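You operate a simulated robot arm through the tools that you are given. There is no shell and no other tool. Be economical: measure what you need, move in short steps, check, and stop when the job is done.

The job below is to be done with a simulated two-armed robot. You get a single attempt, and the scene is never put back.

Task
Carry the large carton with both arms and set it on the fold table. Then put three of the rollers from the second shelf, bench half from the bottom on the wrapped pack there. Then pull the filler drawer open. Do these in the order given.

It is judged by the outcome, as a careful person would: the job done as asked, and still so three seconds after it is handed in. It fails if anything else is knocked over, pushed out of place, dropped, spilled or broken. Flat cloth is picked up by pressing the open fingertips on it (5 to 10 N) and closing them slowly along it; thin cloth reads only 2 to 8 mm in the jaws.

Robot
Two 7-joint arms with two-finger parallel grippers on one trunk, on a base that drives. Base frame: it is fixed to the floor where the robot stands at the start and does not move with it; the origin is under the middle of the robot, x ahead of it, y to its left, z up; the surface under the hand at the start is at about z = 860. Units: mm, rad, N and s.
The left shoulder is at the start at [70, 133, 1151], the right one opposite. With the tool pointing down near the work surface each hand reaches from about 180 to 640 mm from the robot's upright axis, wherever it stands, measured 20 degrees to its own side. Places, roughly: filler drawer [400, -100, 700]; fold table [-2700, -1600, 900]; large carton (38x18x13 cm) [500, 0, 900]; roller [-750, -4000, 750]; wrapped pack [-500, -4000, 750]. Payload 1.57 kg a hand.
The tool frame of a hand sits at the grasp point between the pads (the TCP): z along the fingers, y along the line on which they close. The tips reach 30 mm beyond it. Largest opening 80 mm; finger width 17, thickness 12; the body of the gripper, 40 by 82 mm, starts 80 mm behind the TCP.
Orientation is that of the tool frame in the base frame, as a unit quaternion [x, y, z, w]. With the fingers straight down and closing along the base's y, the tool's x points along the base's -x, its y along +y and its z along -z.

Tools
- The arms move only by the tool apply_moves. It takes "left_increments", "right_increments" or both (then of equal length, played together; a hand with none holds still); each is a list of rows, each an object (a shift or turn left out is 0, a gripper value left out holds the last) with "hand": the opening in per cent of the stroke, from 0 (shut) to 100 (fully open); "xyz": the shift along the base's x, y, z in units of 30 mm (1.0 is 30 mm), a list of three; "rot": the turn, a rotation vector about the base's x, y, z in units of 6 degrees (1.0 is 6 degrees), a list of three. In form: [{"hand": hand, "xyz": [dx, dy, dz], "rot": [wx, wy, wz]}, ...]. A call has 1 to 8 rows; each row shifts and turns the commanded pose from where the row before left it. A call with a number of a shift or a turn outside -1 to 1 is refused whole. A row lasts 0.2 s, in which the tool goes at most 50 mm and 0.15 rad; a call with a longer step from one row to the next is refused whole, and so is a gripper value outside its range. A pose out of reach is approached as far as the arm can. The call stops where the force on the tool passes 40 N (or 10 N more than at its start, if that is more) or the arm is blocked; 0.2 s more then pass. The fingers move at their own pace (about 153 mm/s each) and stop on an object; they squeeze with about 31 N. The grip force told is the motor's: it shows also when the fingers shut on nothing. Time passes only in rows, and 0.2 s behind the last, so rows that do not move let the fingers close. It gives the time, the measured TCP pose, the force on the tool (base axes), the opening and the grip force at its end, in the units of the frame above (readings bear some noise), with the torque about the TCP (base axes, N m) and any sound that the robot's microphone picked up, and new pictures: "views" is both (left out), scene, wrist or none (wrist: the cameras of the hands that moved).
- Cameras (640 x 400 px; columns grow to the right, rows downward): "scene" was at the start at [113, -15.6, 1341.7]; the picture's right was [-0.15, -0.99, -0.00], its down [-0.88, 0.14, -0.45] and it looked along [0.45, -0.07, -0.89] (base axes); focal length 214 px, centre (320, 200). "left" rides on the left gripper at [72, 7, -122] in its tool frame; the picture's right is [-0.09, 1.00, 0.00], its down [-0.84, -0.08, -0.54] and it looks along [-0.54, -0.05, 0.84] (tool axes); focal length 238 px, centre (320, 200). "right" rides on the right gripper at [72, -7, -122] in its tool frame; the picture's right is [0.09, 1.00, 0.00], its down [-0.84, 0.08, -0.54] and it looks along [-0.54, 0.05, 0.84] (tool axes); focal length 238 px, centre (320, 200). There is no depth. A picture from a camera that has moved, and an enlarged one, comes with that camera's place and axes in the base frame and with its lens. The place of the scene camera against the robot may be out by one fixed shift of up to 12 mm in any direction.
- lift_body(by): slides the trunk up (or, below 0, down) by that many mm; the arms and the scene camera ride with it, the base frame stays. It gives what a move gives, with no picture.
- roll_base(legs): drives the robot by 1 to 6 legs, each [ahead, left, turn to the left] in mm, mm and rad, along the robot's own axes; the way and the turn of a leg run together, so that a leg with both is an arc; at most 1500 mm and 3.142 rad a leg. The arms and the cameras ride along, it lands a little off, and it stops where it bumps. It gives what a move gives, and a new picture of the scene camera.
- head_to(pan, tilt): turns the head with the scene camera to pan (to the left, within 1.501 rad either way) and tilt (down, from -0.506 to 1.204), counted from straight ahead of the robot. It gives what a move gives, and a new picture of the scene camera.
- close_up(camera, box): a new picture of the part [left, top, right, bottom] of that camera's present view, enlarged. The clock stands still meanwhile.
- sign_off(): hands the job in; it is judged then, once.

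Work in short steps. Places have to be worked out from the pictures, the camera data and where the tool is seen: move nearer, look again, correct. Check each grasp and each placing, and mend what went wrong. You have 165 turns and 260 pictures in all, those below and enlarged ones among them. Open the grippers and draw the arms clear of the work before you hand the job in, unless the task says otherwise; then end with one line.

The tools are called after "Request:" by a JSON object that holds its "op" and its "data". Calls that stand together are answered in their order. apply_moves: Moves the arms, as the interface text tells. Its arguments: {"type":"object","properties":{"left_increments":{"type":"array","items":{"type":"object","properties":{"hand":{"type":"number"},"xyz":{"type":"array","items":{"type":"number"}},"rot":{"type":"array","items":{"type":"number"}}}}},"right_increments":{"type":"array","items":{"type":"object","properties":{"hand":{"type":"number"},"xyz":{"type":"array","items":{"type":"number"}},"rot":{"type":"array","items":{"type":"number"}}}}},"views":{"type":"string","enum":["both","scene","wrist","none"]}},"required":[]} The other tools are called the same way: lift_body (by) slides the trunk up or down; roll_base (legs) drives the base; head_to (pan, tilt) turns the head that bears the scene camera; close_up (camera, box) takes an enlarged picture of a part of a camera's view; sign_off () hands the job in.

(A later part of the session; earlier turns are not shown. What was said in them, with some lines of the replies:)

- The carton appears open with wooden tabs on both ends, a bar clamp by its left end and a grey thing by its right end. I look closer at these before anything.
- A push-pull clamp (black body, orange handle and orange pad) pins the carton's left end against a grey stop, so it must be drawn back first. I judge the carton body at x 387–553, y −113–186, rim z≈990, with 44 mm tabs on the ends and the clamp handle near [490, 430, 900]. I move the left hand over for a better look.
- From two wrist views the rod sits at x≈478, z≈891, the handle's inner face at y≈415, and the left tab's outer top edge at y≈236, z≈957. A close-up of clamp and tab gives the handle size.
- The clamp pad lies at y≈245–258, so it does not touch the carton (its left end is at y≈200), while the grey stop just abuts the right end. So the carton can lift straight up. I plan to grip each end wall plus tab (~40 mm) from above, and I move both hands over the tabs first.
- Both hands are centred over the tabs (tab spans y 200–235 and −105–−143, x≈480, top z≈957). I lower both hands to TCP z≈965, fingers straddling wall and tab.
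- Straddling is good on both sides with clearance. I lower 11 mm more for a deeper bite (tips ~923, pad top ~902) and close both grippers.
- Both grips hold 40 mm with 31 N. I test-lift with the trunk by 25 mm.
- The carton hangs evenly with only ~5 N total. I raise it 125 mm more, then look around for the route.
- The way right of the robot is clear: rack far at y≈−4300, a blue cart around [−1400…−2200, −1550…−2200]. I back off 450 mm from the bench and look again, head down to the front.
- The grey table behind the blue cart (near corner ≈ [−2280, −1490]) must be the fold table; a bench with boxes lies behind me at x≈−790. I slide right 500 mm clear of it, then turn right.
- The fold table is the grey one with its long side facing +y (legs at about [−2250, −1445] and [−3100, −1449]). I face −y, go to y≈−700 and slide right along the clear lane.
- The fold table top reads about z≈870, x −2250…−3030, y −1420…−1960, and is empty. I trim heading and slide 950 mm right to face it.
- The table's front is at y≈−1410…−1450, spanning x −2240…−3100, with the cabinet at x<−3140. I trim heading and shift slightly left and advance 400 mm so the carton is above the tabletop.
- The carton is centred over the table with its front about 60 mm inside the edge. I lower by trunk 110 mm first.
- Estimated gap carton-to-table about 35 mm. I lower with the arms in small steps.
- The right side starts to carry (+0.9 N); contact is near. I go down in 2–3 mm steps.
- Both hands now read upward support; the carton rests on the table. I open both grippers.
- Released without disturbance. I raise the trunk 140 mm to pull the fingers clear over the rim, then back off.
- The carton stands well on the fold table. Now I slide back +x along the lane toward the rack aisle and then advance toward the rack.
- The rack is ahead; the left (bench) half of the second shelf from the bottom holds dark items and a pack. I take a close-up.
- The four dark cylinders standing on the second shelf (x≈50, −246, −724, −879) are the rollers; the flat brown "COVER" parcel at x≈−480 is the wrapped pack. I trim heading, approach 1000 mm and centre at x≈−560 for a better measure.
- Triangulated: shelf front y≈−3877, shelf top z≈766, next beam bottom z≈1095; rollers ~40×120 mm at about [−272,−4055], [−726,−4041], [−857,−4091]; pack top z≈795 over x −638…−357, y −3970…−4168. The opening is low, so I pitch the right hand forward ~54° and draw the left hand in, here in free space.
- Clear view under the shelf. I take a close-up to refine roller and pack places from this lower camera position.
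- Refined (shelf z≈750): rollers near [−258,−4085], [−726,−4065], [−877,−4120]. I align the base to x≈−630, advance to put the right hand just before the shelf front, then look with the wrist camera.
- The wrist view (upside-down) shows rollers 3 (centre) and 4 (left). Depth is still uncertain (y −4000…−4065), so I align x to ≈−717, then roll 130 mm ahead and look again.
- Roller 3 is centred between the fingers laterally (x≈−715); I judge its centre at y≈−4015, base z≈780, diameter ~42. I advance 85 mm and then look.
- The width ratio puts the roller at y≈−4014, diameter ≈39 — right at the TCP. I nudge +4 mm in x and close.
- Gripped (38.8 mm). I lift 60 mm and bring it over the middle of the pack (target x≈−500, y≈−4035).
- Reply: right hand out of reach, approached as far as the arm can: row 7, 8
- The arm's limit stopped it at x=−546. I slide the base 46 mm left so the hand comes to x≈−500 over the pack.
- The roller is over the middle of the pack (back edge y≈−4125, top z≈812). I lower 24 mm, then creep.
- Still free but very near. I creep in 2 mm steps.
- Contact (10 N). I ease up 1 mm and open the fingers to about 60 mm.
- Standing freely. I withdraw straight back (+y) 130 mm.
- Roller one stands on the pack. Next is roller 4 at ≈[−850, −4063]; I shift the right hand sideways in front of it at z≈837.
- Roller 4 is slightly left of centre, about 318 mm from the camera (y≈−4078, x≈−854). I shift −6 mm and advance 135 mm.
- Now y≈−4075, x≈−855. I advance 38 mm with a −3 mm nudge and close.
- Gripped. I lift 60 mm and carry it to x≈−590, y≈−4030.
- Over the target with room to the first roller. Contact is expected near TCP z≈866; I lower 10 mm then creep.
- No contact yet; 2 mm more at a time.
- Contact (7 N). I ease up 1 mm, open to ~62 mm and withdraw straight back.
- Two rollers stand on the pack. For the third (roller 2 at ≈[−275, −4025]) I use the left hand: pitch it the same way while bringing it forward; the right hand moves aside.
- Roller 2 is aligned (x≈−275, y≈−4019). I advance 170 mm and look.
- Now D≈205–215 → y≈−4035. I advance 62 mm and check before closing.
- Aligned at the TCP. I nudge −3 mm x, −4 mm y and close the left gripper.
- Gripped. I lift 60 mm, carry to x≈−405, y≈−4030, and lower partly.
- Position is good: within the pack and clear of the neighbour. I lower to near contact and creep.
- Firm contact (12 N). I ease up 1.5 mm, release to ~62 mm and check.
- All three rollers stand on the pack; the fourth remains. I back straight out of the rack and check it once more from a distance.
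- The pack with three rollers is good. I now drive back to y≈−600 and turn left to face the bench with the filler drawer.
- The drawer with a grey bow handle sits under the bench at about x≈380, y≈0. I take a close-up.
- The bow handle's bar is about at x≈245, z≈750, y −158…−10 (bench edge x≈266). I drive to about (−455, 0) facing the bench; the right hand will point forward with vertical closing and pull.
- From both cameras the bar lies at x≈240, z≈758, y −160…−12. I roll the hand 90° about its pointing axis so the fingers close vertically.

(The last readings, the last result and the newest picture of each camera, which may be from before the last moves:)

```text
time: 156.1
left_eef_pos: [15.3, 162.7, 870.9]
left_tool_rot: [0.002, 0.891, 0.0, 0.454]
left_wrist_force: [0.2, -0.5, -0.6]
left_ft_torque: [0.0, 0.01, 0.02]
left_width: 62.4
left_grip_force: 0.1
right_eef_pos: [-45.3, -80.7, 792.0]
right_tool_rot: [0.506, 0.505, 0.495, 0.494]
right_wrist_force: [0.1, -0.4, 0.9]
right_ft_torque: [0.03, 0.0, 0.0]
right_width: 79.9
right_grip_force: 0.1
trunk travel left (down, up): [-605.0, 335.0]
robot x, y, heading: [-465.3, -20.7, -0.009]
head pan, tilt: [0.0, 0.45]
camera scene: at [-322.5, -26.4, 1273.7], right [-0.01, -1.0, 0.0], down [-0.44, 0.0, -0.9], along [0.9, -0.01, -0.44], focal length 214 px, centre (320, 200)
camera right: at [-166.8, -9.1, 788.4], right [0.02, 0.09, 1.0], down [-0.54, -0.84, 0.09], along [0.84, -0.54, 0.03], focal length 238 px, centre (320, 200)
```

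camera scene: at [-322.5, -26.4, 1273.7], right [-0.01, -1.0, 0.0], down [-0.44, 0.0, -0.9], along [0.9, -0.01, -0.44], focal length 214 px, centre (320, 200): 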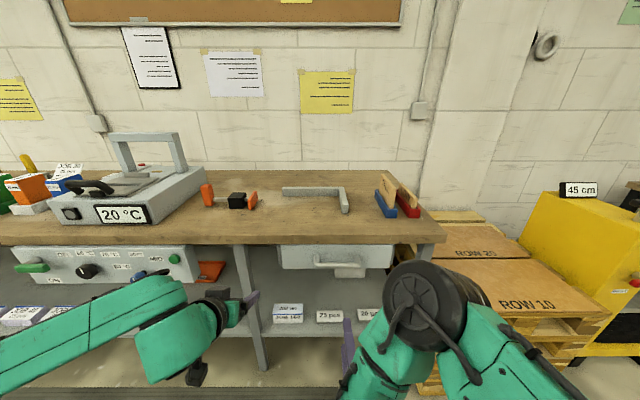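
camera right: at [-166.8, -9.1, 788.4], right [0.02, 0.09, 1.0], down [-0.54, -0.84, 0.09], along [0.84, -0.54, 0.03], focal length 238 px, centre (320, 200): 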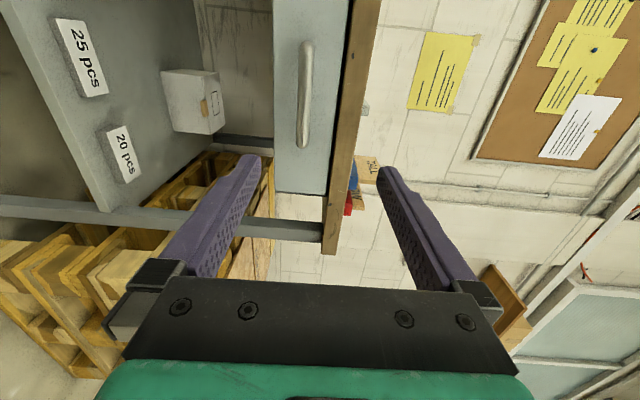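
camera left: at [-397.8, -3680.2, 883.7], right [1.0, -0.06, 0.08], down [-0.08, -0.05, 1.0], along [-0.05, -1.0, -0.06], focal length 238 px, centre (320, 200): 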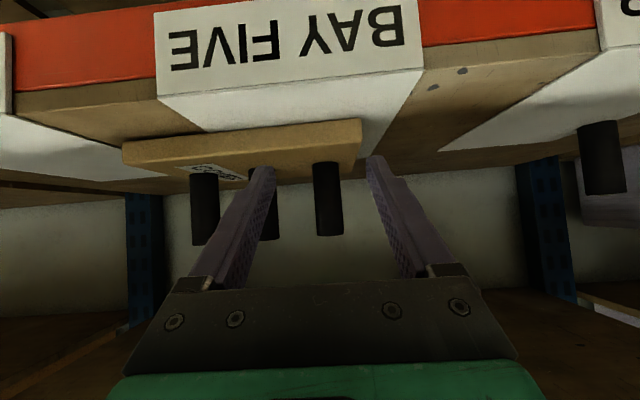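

Orientation reached. Bar is at z≈761. I advance 230 mm with the fingers straddling the bar's height and look.

Request:
{"op": "apply_moves", "data": {"right_increments": [{"xyz": [0.95, 0, -0.13]}, {"xyz": [0.95, 0, -0.13]}, {"xyz": [0.95, 0, -0.13]}, {"xyz": [0.95, 0, -0.13]}, {"xyz": [0.95, 0, -0.13]}, {"xyz": [0.95, 0, -0.13]}, {"xyz": [0.95, -0.05, -0.13]}, {"xyz": [0.95, -0.05, -0.12]}], "views": "both"}}

```text
time: 157.9
left_eef_pos: [16.6, 163.4, 868.9]
left_tool_rot: [0.003, 0.891, 0.0, 0.454]
left_wrist_force: [-0.4, -0.3, 0.1]
left_ft_torque: [-0.01, 0.0, 0.02]
left_width: 62.4
left_grip_force: 0.0
right_eef_pos: [168.4, -39.7, 799.8]
right_tool_rot: [0.508, 0.506, 0.491, 0.495]
right_wrist_force: [-0.1, 0.1, -0.7]
right_ft_torque: [0.03, -0.01, 0.0]
right_width: 80.1
right_grip_force: 0.1
right hand out of reach, approached as far as the arm can: row 3, 4, 5, 6, 7, 8
trunk travel left (down, up): [-605.0, 335.0]
robot x, y, heading: [-463.4, -20.2, -0.006]
head pan, tilt: [0.0, 0.45]
camera scene: at [-321.9, -26.1, 1273.7], right [-0.01, -1.0, 0.0], down [-0.44, 0.0, -0.9], along [0.9, -0.01, -0.44], focal length 214 px, centre (320, 200)
camera right: at [47.5, 31.7, 797.5], right [0.03, 0.09, 1.0], down [-0.54, -0.83, 0.09], along [0.84, -0.54, 0.03], focal length 238 px, centre (320, 200)
```

scene: 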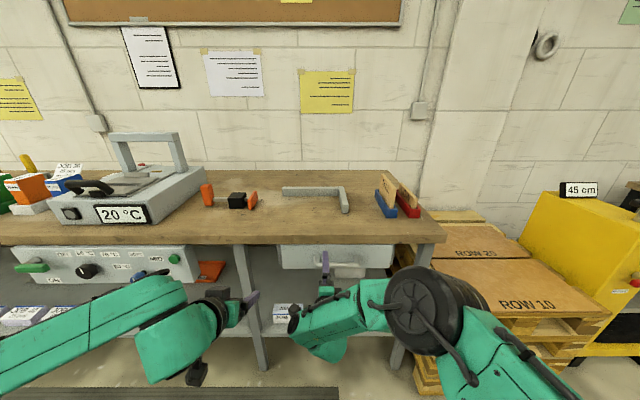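
right: 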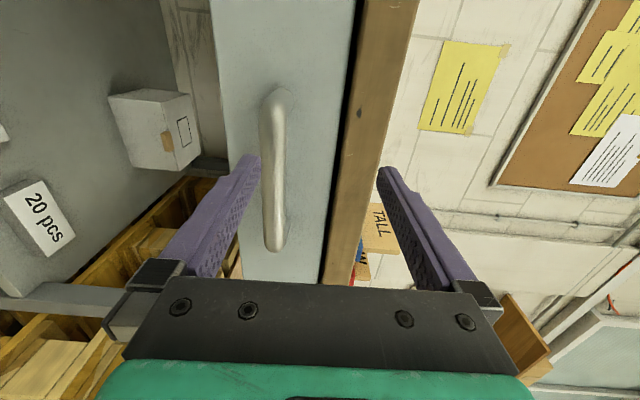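

The arm ran short of reach and drifted. I pull the hand back, lower the trunk 60 mm and bring the base 90 mm closer before retrying.

Request:
{"op": "apply_moves", "data": {"right_increments": [{"xyz": [-0.8, -0.5, 0.1]}, {"xyz": [-0.8, -0.5, 0.1]}, {"xyz": [-0.8, -0.5, 0.1]}], "views": "none"}}

Request:
{"op": "lift_body", "data": {"by": -60}}

Request:
{"op": "roll_base", "data": {"legs": [[90, 0, 0]]}}

Request:
{"op": "apply_moves", "data": {"right_increments": [{}], "views": "wrist"}}

```text
time: 158.7
left_eef_pos: [15.3, 162.8, 870.0]
left_tool_rot: [0.003, 0.891, 0.0, 0.454]
left_wrist_force: [0.3, -0.1, -0.1]
left_ft_torque: [0.0, -0.01, -0.01]
left_width: 62.6
left_grip_force: 0.0
right_eef_pos: [91.9, -74.2, 816.3]
right_tool_rot: [0.507, 0.506, 0.492, 0.495]
right_wrist_force: [0.5, -0.8, 0.8]
right_ft_torque: [-0.02, 0.0, 0.05]
right_width: 80.1
right_grip_force: 0.1
right hand out of reach, approached as far as the arm can: row 1, 2, 3
trunk travel left (down, up): [-605.0, 335.0]
robot x, y, heading: [-465.9, -18.3, -0.01]
head pan, tilt: [0.0, 0.45]
```

```text
time: 159.7
left_eef_pos: [15.8, 162.4, 809.1]
left_tool_rot: [0.003, 0.891, 0.0, 0.454]
left_wrist_force: [-0.3, 0.3, 0.4]
left_ft_torque: [-0.02, 0.02, 0.0]
left_width: 62.5
left_grip_force: 0.0
right_eef_pos: [92.0, -74.5, 756.1]
right_tool_rot: [0.507, 0.506, 0.492, 0.495]
right_wrist_force: [0.7, -1.0, 0.3]
right_ft_torque: [0.03, 0.03, 0.02]
right_width: 80.0
right_grip_force: 0.0
trunk travel left (down, up): [-545.0, 395.0]
robot x, y, heading: [-465.4, -20.2, -0.007]
head pan, tilt: [0.0, 0.45]
```

```text
time: 160.8
left_eef_pos: [104.9, 162.0, 809.1]
left_tool_rot: [0.004, 0.891, 0.0, 0.454]
left_wrist_force: [0.0, -0.2, -0.4]
left_ft_torque: [0.0, -0.03, -0.03]
left_width: 62.4
left_grip_force: 0.1
right_eef_pos: [181.9, -75.3, 756.3]
right_tool_rot: [0.507, 0.506, 0.492, 0.495]
right_wrist_force: [-1.1, -0.2, -0.1]
right_ft_torque: [0.02, 0.0, -0.02]
right_width: 79.9
right_grip_force: 0.2
trunk travel left (down, up): [-545.0, 395.0]
robot x, y, heading: [-374.9, -18.7, -0.001]
head pan, tilt: [0.0, 0.45]
camera scene: at [-232.7, -26.9, 1213.7], right [-0.01, -1.0, 0.0], down [-0.44, 0.0, -0.9], along [0.9, -0.01, -0.44], focal length 214 px, centre (320, 200)
```

scene: 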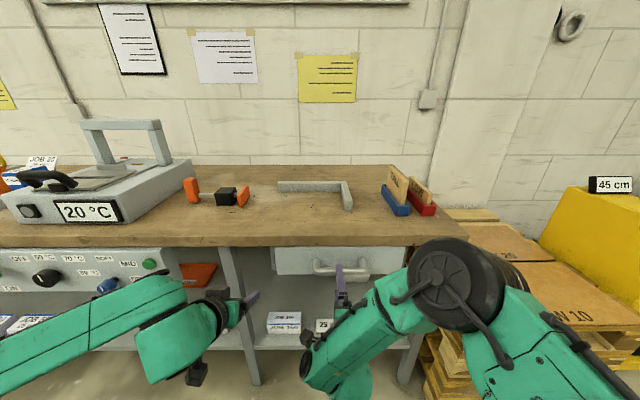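

```text
time: 161.2
left_eef_pos: [104.7, 161.4, 810.0]
left_tool_rot: [0.003, 0.891, 0.0, 0.454]
left_wrist_force: [1.1, 1.0, 0.2]
left_ft_torque: [0.01, 0.02, 0.0]
left_width: 62.5
left_grip_force: 0.1
right_eef_pos: [182.0, -74.8, 757.0]
right_tool_rot: [0.505, 0.507, 0.492, 0.496]
right_wrist_force: [-0.2, 0.5, 0.2]
right_ft_torque: [0.03, 0.02, 0.0]
right_width: 80.0
right_grip_force: 0.0
trunk travel left (down, up): [-545.0, 395.0]
robot x, y, heading: [-374.9, -22.2, -0.008]
head pan, tilt: [0.0, 0.45]
camera right: at [60.1, -3.6, 753.5], right [0.02, 0.09, 1.0], down [-0.54, -0.83, 0.09], along [0.84, -0.54, 0.03], focal length 238 px, centre (320, 200)
```

right: 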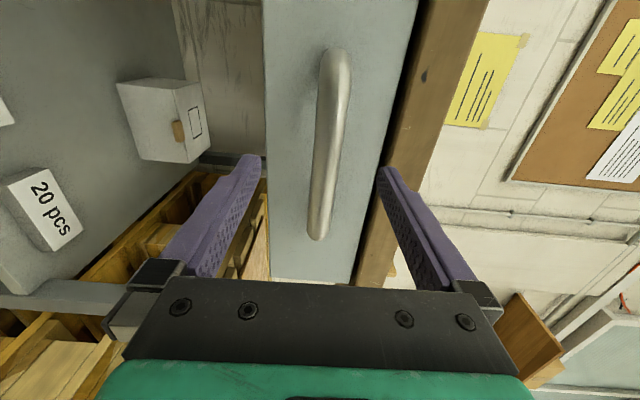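

Bar triangulates to x≈237, z≈759, midway between the fingers. I advance 45 mm with fingers narrowed to ~55 mm, then close.

Request:
{"op": "apply_moves", "data": {"right_increments": [{"xyz": [0, -0.1, 0.08], "hand": 70}, {"xyz": [0.5, 0, 0]}, {"xyz": [0.5, 0, 0]}, {"xyz": [0.5, 0, 0]}, {}], "views": "both"}}

```text
time: 162.4
left_eef_pos: [104.5, 162.3, 810.6]
left_tool_rot: [0.003, 0.891, 0.001, 0.454]
left_wrist_force: [-0.5, 0.5, 0.3]
left_ft_torque: [0.03, 0.01, 0.0]
left_width: 62.3
left_grip_force: 0.1
right_eef_pos: [223.9, -70.5, 763.9]
right_tool_rot: [0.508, 0.506, 0.49, 0.496]
right_wrist_force: [0.4, -0.2, 0.7]
right_ft_torque: [-0.03, -0.02, -0.01]
right_width: 56.0
right_grip_force: 0.0
right hand out of reach, approached as far as the arm can: row 3, 4
trunk travel left (down, up): [-545.0, 395.0]
robot x, y, heading: [-377.5, -19.9, -0.007]
head pan, tilt: [0.0, 0.45]
camera scene: at [-233.6, -26.9, 1213.8], right [-0.01, -1.0, 0.0], down [-0.44, 0.0, -0.9], along [0.9, -0.01, -0.44], focal length 214 px, centre (320, 200)
camera right: at [103.8, 1.5, 761.3], right [0.03, 0.09, 1.0], down [-0.55, -0.83, 0.1], along [0.84, -0.55, 0.03], focal length 238 px, centre (320, 200)
```

scene: 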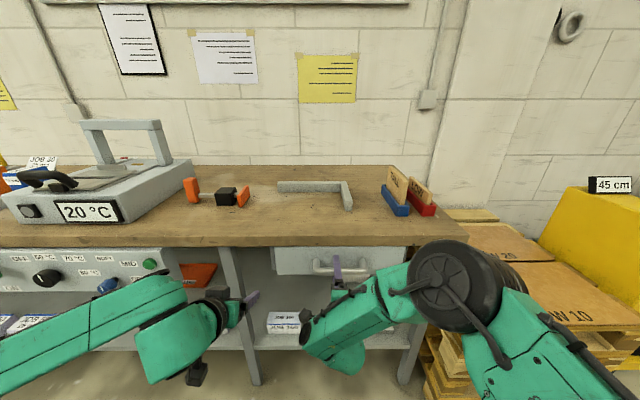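
right: 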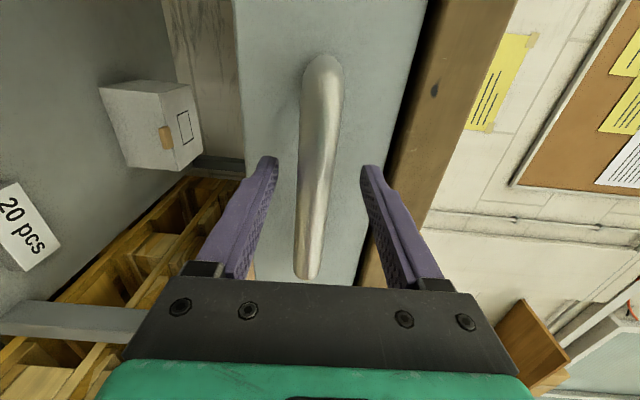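

The bar lies centred between the fingers, with tips ~17 mm past its centre. I close the gripper.

Request:
{"op": "apply_moves", "data": {"right_increments": [{"hand": 40}, {"hand": 20}, {"hand": 0}, {"hand": 0}, {}], "views": "wrist"}}

```text
time: 163.6
left_eef_pos: [106.7, 161.1, 807.7]
left_tool_rot: [0.003, 0.891, 0.0, 0.453]
left_wrist_force: [0.8, -0.5, -0.7]
left_ft_torque: [0.0, 0.01, 0.0]
left_width: 62.5
left_grip_force: 0.0
right_eef_pos: [223.8, -69.8, 759.6]
right_tool_rot: [0.51, 0.507, 0.488, 0.494]
right_wrist_force: [-8.5, 0.4, -21.0]
right_ft_torque: [0.07, 0.19, 0.04]
right_width: 21.8
right_grip_force: 35.1
trunk travel left (down, up): [-545.0, 395.0]
robot x, y, heading: [-376.7, -19.8, -0.008]
head pan, tilt: [0.0, 0.45]
camera right: at [103.9, 1.3, 758.8], right [0.04, 0.09, 0.99], down [-0.55, -0.83, 0.1], along [0.84, -0.55, 0.02], focal length 238 px, centre (320, 200)
```

right: 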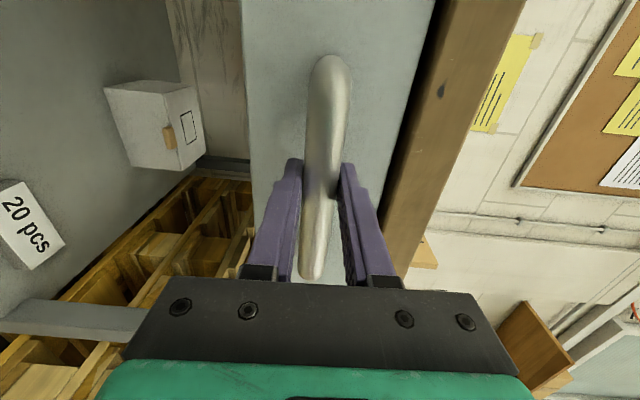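

Gripped (21.8 mm), with the bar pulling the hand ~5 mm down. I relieve z and pull in −x gently.

Request:
{"op": "apply_moves", "data": {"right_increments": [{"xyz": [0, 0, -0.15]}, {"xyz": [-0.3, 0, 0]}, {"xyz": [-0.4, 0, 0]}, {"xyz": [-0.4, 0, 0]}], "views": "wrist"}}

```text
time: 164.6
left_eef_pos: [104.8, 161.8, 810.0]
left_tool_rot: [0.003, 0.89, 0.0, 0.455]
left_wrist_force: [-0.7, -0.1, -0.1]
left_ft_torque: [-0.03, -0.01, 0.01]
left_width: 62.6
left_grip_force: 0.1
right_eef_pos: [193.2, -70.8, 759.0]
right_tool_rot: [0.507, 0.505, 0.493, 0.496]
right_wrist_force: [2.2, 0.5, -2.9]
right_ft_torque: [-0.03, -0.03, -0.77]
right_width: 21.4
right_grip_force: 34.2
trunk travel left (down, up): [-545.0, 395.0]
robot x, y, heading: [-373.8, -17.7, -0.01]
head pan, tilt: [0.0, 0.45]
camera right: at [72.1, 0.8, 757.1], right [0.02, 0.09, 1.0], down [-0.54, -0.83, 0.09], along [0.84, -0.54, 0.03], focal length 238 px, centre (320, 200)
```

right: 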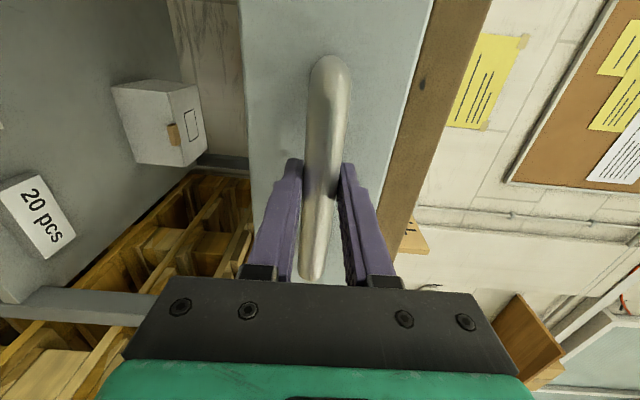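

The drawer comes along easily (moved ~30 mm, same grip). I pull on 180 mm more.

Request:
{"op": "apply_moves", "data": {"right_increments": [{"xyz": [-0.6, 0, 0]}, {"xyz": [-0.8, 0, 0]}, {"xyz": [-0.8, 0, 0]}, {"xyz": [-0.8, 0, 0]}, {"xyz": [-0.8, 0, 0]}, {"xyz": [-0.8, 0, 0]}, {"xyz": [-0.8, 0, 0]}, {"xyz": [-0.6, 0, 0]}], "views": "both"}}

```text
time: 166.4
left_eef_pos: [104.5, 163.2, 810.2]
left_tool_rot: [0.003, 0.891, 0.0, 0.454]
left_wrist_force: [-0.6, -0.1, 1.4]
left_ft_torque: [0.02, -0.01, 0.04]
left_width: 62.6
left_grip_force: 0.0
right_eef_pos: [11.6, -70.2, 759.2]
right_tool_rot: [0.505, 0.505, 0.493, 0.497]
right_wrist_force: [-0.1, 4.2, 20.4]
right_ft_torque: [-0.1, -0.28, 0.54]
right_width: 21.7
right_grip_force: 34.6
trunk travel left (down, up): [-545.0, 395.0]
robot x, y, heading: [-376.5, -21.1, -0.012]
head pan, tilt: [0.0, 0.45]
camera scene: at [-236.1, -25.5, 1214.2], right [-0.01, -1.0, 0.0], down [-0.43, 0.0, -0.9], along [0.9, -0.01, -0.43], focal length 214 px, centre (320, 200)
camera right: at [-110.8, 0.8, 756.5], right [0.02, 0.1, 1.0], down [-0.54, -0.83, 0.09], along [0.84, -0.54, 0.04], focal length 238 px, centre (320, 200)
```

scene: 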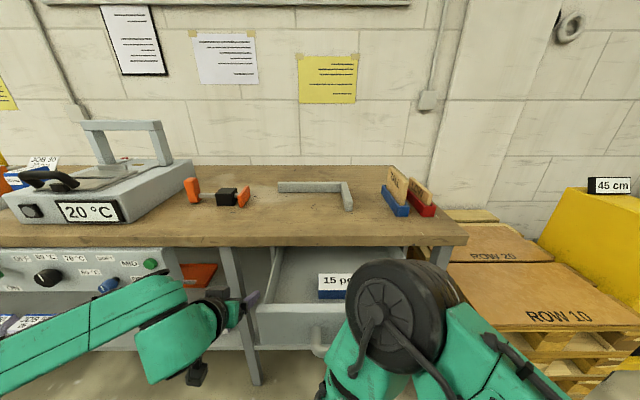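
right: 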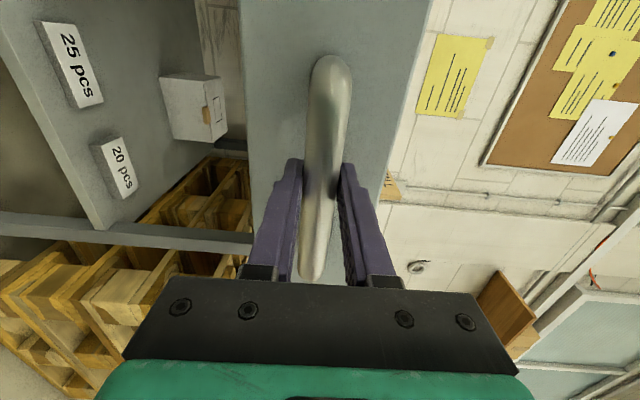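

Drawer is open ~210 mm and its contents ("15 pcs") are visible. I pull a further ~60 mm gently, relieving z, to see whether it reaches its stop.

Request:
{"op": "apply_moves", "data": {"right_increments": [{"xyz": [-0.4, 0, 0.08]}, {"xyz": [-0.5, 0, 0.05]}, {"xyz": [-0.5, 0, 0]}, {"xyz": [-0.5, 0, 0]}], "views": "scene"}}

```text
time: 167.0
left_eef_pos: [105.3, 162.7, 808.5]
left_tool_rot: [0.003, 0.891, 0.0, 0.454]
left_wrist_force: [0.3, -0.1, -0.5]
left_ft_torque: [0.01, 0.0, -0.05]
left_width: 62.2
left_grip_force: 0.1
right_eef_pos: [3.5, -71.0, 759.8]
right_tool_rot: [0.513, 0.519, 0.484, 0.483]
right_wrist_force: [0.8, 5.7, -24.1]
right_ft_torque: [0.13, 0.04, -0.77]
right_width: 21.5
right_grip_force: 34.7
right hand out of reach, approached as far as the arm can: row 1, 2, 3
trunk travel left (down, up): [-545.0, 395.0]
robot x, y, heading: [-376.1, -23.1, -0.008]
head pan, tilt: [0.0, 0.45]
stopped in row 3 (right hand): the force on the tool passed its limit at 50 N (the readings are from after the stop); the commanded pose is now the measured one
camera scene: at [-232.1, -26.3, 1213.2], right [-0.01, -1.0, 0.0], down [-0.44, 0.0, -0.9], along [0.9, -0.01, -0.44], focal length 214 px, centre (320, 200)
```

scene: 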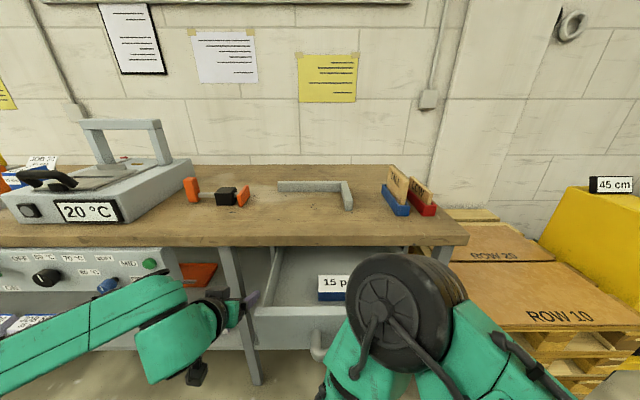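

The arm ran out of reach inward (not the drawer's stop). I let the base do 50 mm more with the grip held.

Request:
{"op": "roll_base", "data": {"legs": [[-50, 0, 0]]}}

Request:
{"op": "apply_moves", "data": {"right_increments": [{}], "views": "wrist"}}

```text
time: 168.1
left_eef_pos: [54.3, 163.1, 809.9]
left_tool_rot: [0.003, 0.891, 0.0, 0.455]
left_wrist_force: [-0.5, 0.1, 0.7]
left_ft_torque: [-0.01, 0.01, 0.01]
left_width: 62.4
left_grip_force: 0.0
right_eef_pos: [-47.7, -70.3, 759.5]
right_tool_rot: [0.514, 0.52, 0.483, 0.481]
right_wrist_force: [0.1, 0.2, 0.0]
right_ft_torque: [0.04, 0.14, -0.13]
right_width: 21.9
right_grip_force: 34.3
trunk travel left (down, up): [-545.0, 395.0]
robot x, y, heading: [-428.8, -17.3, -0.009]
head pan, tilt: [0.0, 0.45]
stopped in leg 1: the force on the tool passed its limit at 41 N (the readings are from after the stop); the commanded pose is now the measured one
camera scene: at [-283.7, -26.3, 1213.9], right [-0.01, -1.0, 0.0], down [-0.44, 0.0, -0.9], along [0.9, -0.01, -0.44], focal length 214 px, centre (320, 200)
```

scene: 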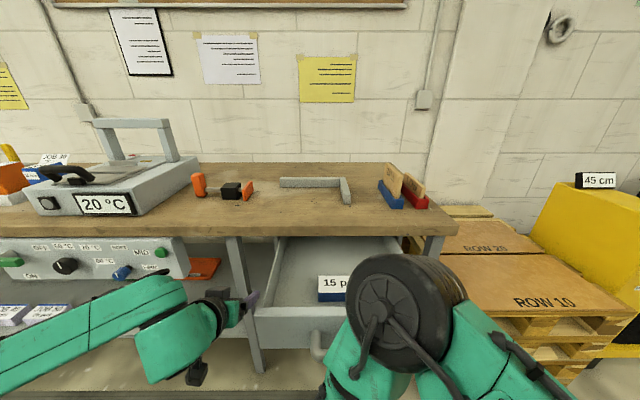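

```text
time: 168.5
left_eef_pos: [54.8, 161.5, 809.1]
left_tool_rot: [0.003, 0.891, 0.0, 0.454]
left_wrist_force: [0.0, 0.3, 0.2]
left_ft_torque: [0.01, 0.03, -0.01]
left_width: 62.5
left_grip_force: 0.1
right_eef_pos: [-47.9, -70.5, 760.1]
right_tool_rot: [0.515, 0.52, 0.483, 0.481]
right_wrist_force: [-0.6, 0.5, -0.7]
right_ft_torque: [0.11, 0.03, -0.08]
right_width: 21.6
right_grip_force: 34.4
trunk travel left (down, up): [-545.0, 395.0]
robot x, y, heading: [-425.8, -16.8, -0.011]
head pan, tilt: [0.0, 0.45]
camera right: at [-169.7, -0.6, 763.0], right [0.07, 0.1, 0.99], down [-0.53, -0.84, 0.12], along [0.85, -0.53, -0.01], focal length 238 px, centre (320, 200)
```

right: 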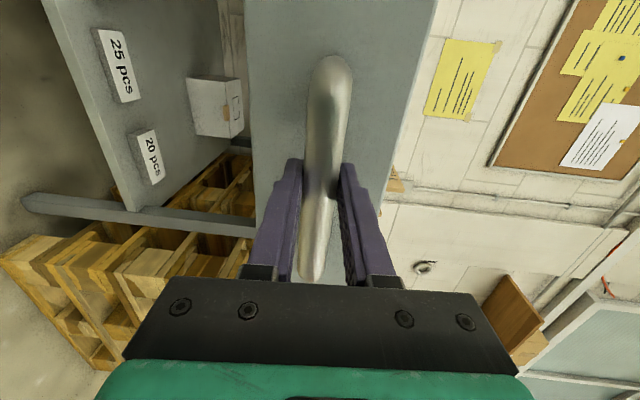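

The drawer is out ~270 mm and force rose at its end stop. I open the gripper.

Request:
{"op": "apply_moves", "data": {"right_increments": [{"hand": 40}, {"hand": 70}, {"hand": 80}, {}], "views": "wrist"}}

Request:
{"op": "roll_base", "data": {"legs": [[-200, 0, 0]]}}

Request:
{"op": "head_to", "data": {"pan": -0.15, "tilt": 0.65}}

```text
time: 169.5
left_eef_pos: [54.5, 162.9, 809.4]
left_tool_rot: [0.004, 0.891, 0.0, 0.454]
left_wrist_force: [0.0, -0.2, -1.3]
left_ft_torque: [0.0, -0.01, 0.0]
left_width: 62.4
left_grip_force: 0.0
right_eef_pos: [-47.6, -70.7, 761.0]
right_tool_rot: [0.514, 0.52, 0.483, 0.482]
right_wrist_force: [-0.2, -0.5, 0.2]
right_ft_torque: [0.0, 0.01, -0.03]
right_width: 64.0
right_grip_force: 0.0
trunk travel left (down, up): [-545.0, 395.0]
robot x, y, heading: [-420.9, -19.5, -0.005]
head pan, tilt: [0.0, 0.45]
camera right: at [-169.7, -0.6, 763.0], right [0.07, 0.1, 0.99], down [-0.53, -0.84, 0.12], along [0.85, -0.53, -0.01], focal length 238 px, centre (320, 200)
```

right: 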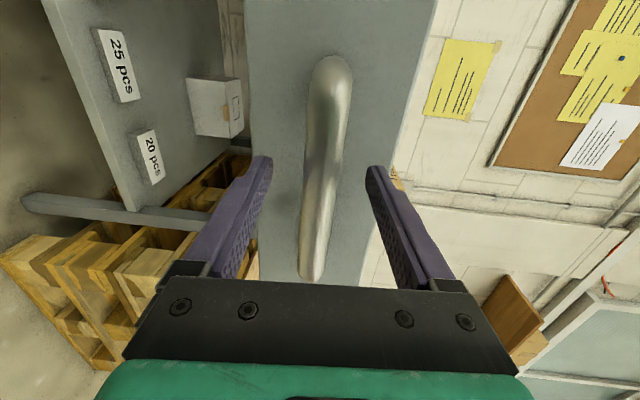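

```text
time: 171.1
left_eef_pos: [-143.8, 164.8, 809.7]
left_tool_rot: [0.003, 0.891, 0.0, 0.455]
left_wrist_force: [1.2, -0.7, 0.0]
left_ft_torque: [-0.02, -0.01, -0.01]
left_width: 62.4
left_grip_force: 0.0
right_eef_pos: [-246.1, -68.8, 761.6]
right_tool_rot: [0.514, 0.52, 0.483, 0.482]
right_wrist_force: [-0.5, 0.1, 0.3]
right_ft_torque: [0.02, 0.02, -0.02]
right_width: 63.8
right_grip_force: 0.1
trunk travel left (down, up): [-545.0, 395.0]
robot x, y, heading: [-622.2, -18.5, -0.006]
head pan, tilt: [0.0, 0.45]
camera scene: at [-482.4, -24.9, 1213.8], right [-0.01, -1.0, 0.0], down [-0.43, 0.0, -0.9], along [0.9, -0.01, -0.43], focal length 214 px, centre (320, 200)
```

scene: 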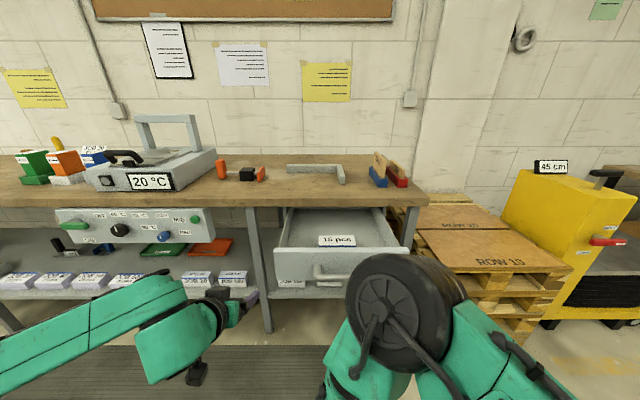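

```text
time: 171.8
left_eef_pos: [-144.0, 163.2, 810.8]
left_tool_rot: [0.003, 0.891, 0.0, 0.454]
left_wrist_force: [0.2, -0.4, -0.9]
left_ft_torque: [-0.01, 0.01, 0.04]
left_width: 62.4
left_grip_force: 0.0
right_eef_pos: [-246.2, -69.0, 761.7]
right_tool_rot: [0.515, 0.519, 0.484, 0.482]
right_wrist_force: [0.0, -0.3, -0.5]
right_ft_torque: [0.01, -0.02, -0.01]
right_width: 64.0
right_grip_force: 0.0
trunk travel left (down, up): [-545.0, 395.0]
robot x, y, heading: [-623.9, -16.7, -0.003]
head pan, tilt: [-0.15, 0.649]
camera scene: at [-487.7, -37.8, 1196.0], right [-0.15, -0.99, 0.0], down [-0.6, 0.09, -0.8], along [0.79, -0.12, -0.6], focal length 214 px, centre (320, 200)
```

scene: 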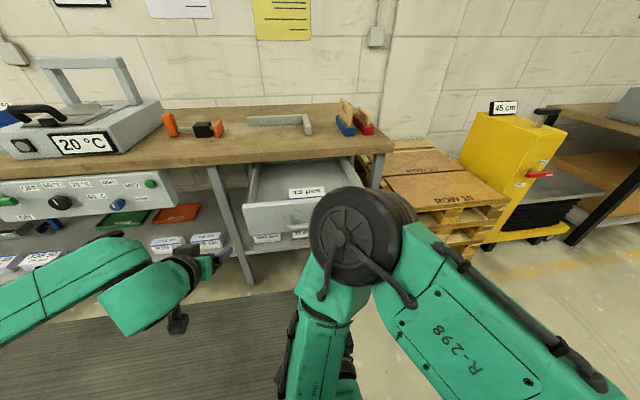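

The drawer stays open and all tasks are done; I open both grippers fully, arms being clear of everything.

Request:
{"op": "apply_moves", "data": {"left_increments": [{"hand": 100}, {}], "right_increments": [{"hand": 100}, {}], "views": "none"}}

Request:
{"op": "sign_off", "data": {}}

```text
time: 172.4
left_eef_pos: [-144.7, 162.8, 808.3]
left_tool_rot: [0.002, 0.891, 0.001, 0.454]
left_wrist_force: [0.5, 0.2, 0.8]
left_ft_torque: [0.02, 0.0, 0.0]
left_width: 80.0
left_grip_force: 0.0
right_eef_pos: [-245.5, -69.7, 760.0]
right_tool_rot: [0.514, 0.52, 0.483, 0.482]
right_wrist_force: [-0.1, -1.0, -0.6]
right_ft_torque: [0.01, -0.01, 0.01]
right_width: 80.0
right_grip_force: 0.0
trunk travel left (down, up): [-545.0, 395.0]
robot x, y, heading: [-624.8, -20.2, -0.0]
head pan, tilt: [-0.15, 0.649]
```

```text
The job is handed in.
```

The carton is on the fold table, three rollers stand on the wrapped pack, and the filler drawer is open about 270 mm, where it seemed to reach its stop; nothing was seen knocked over or dropped.
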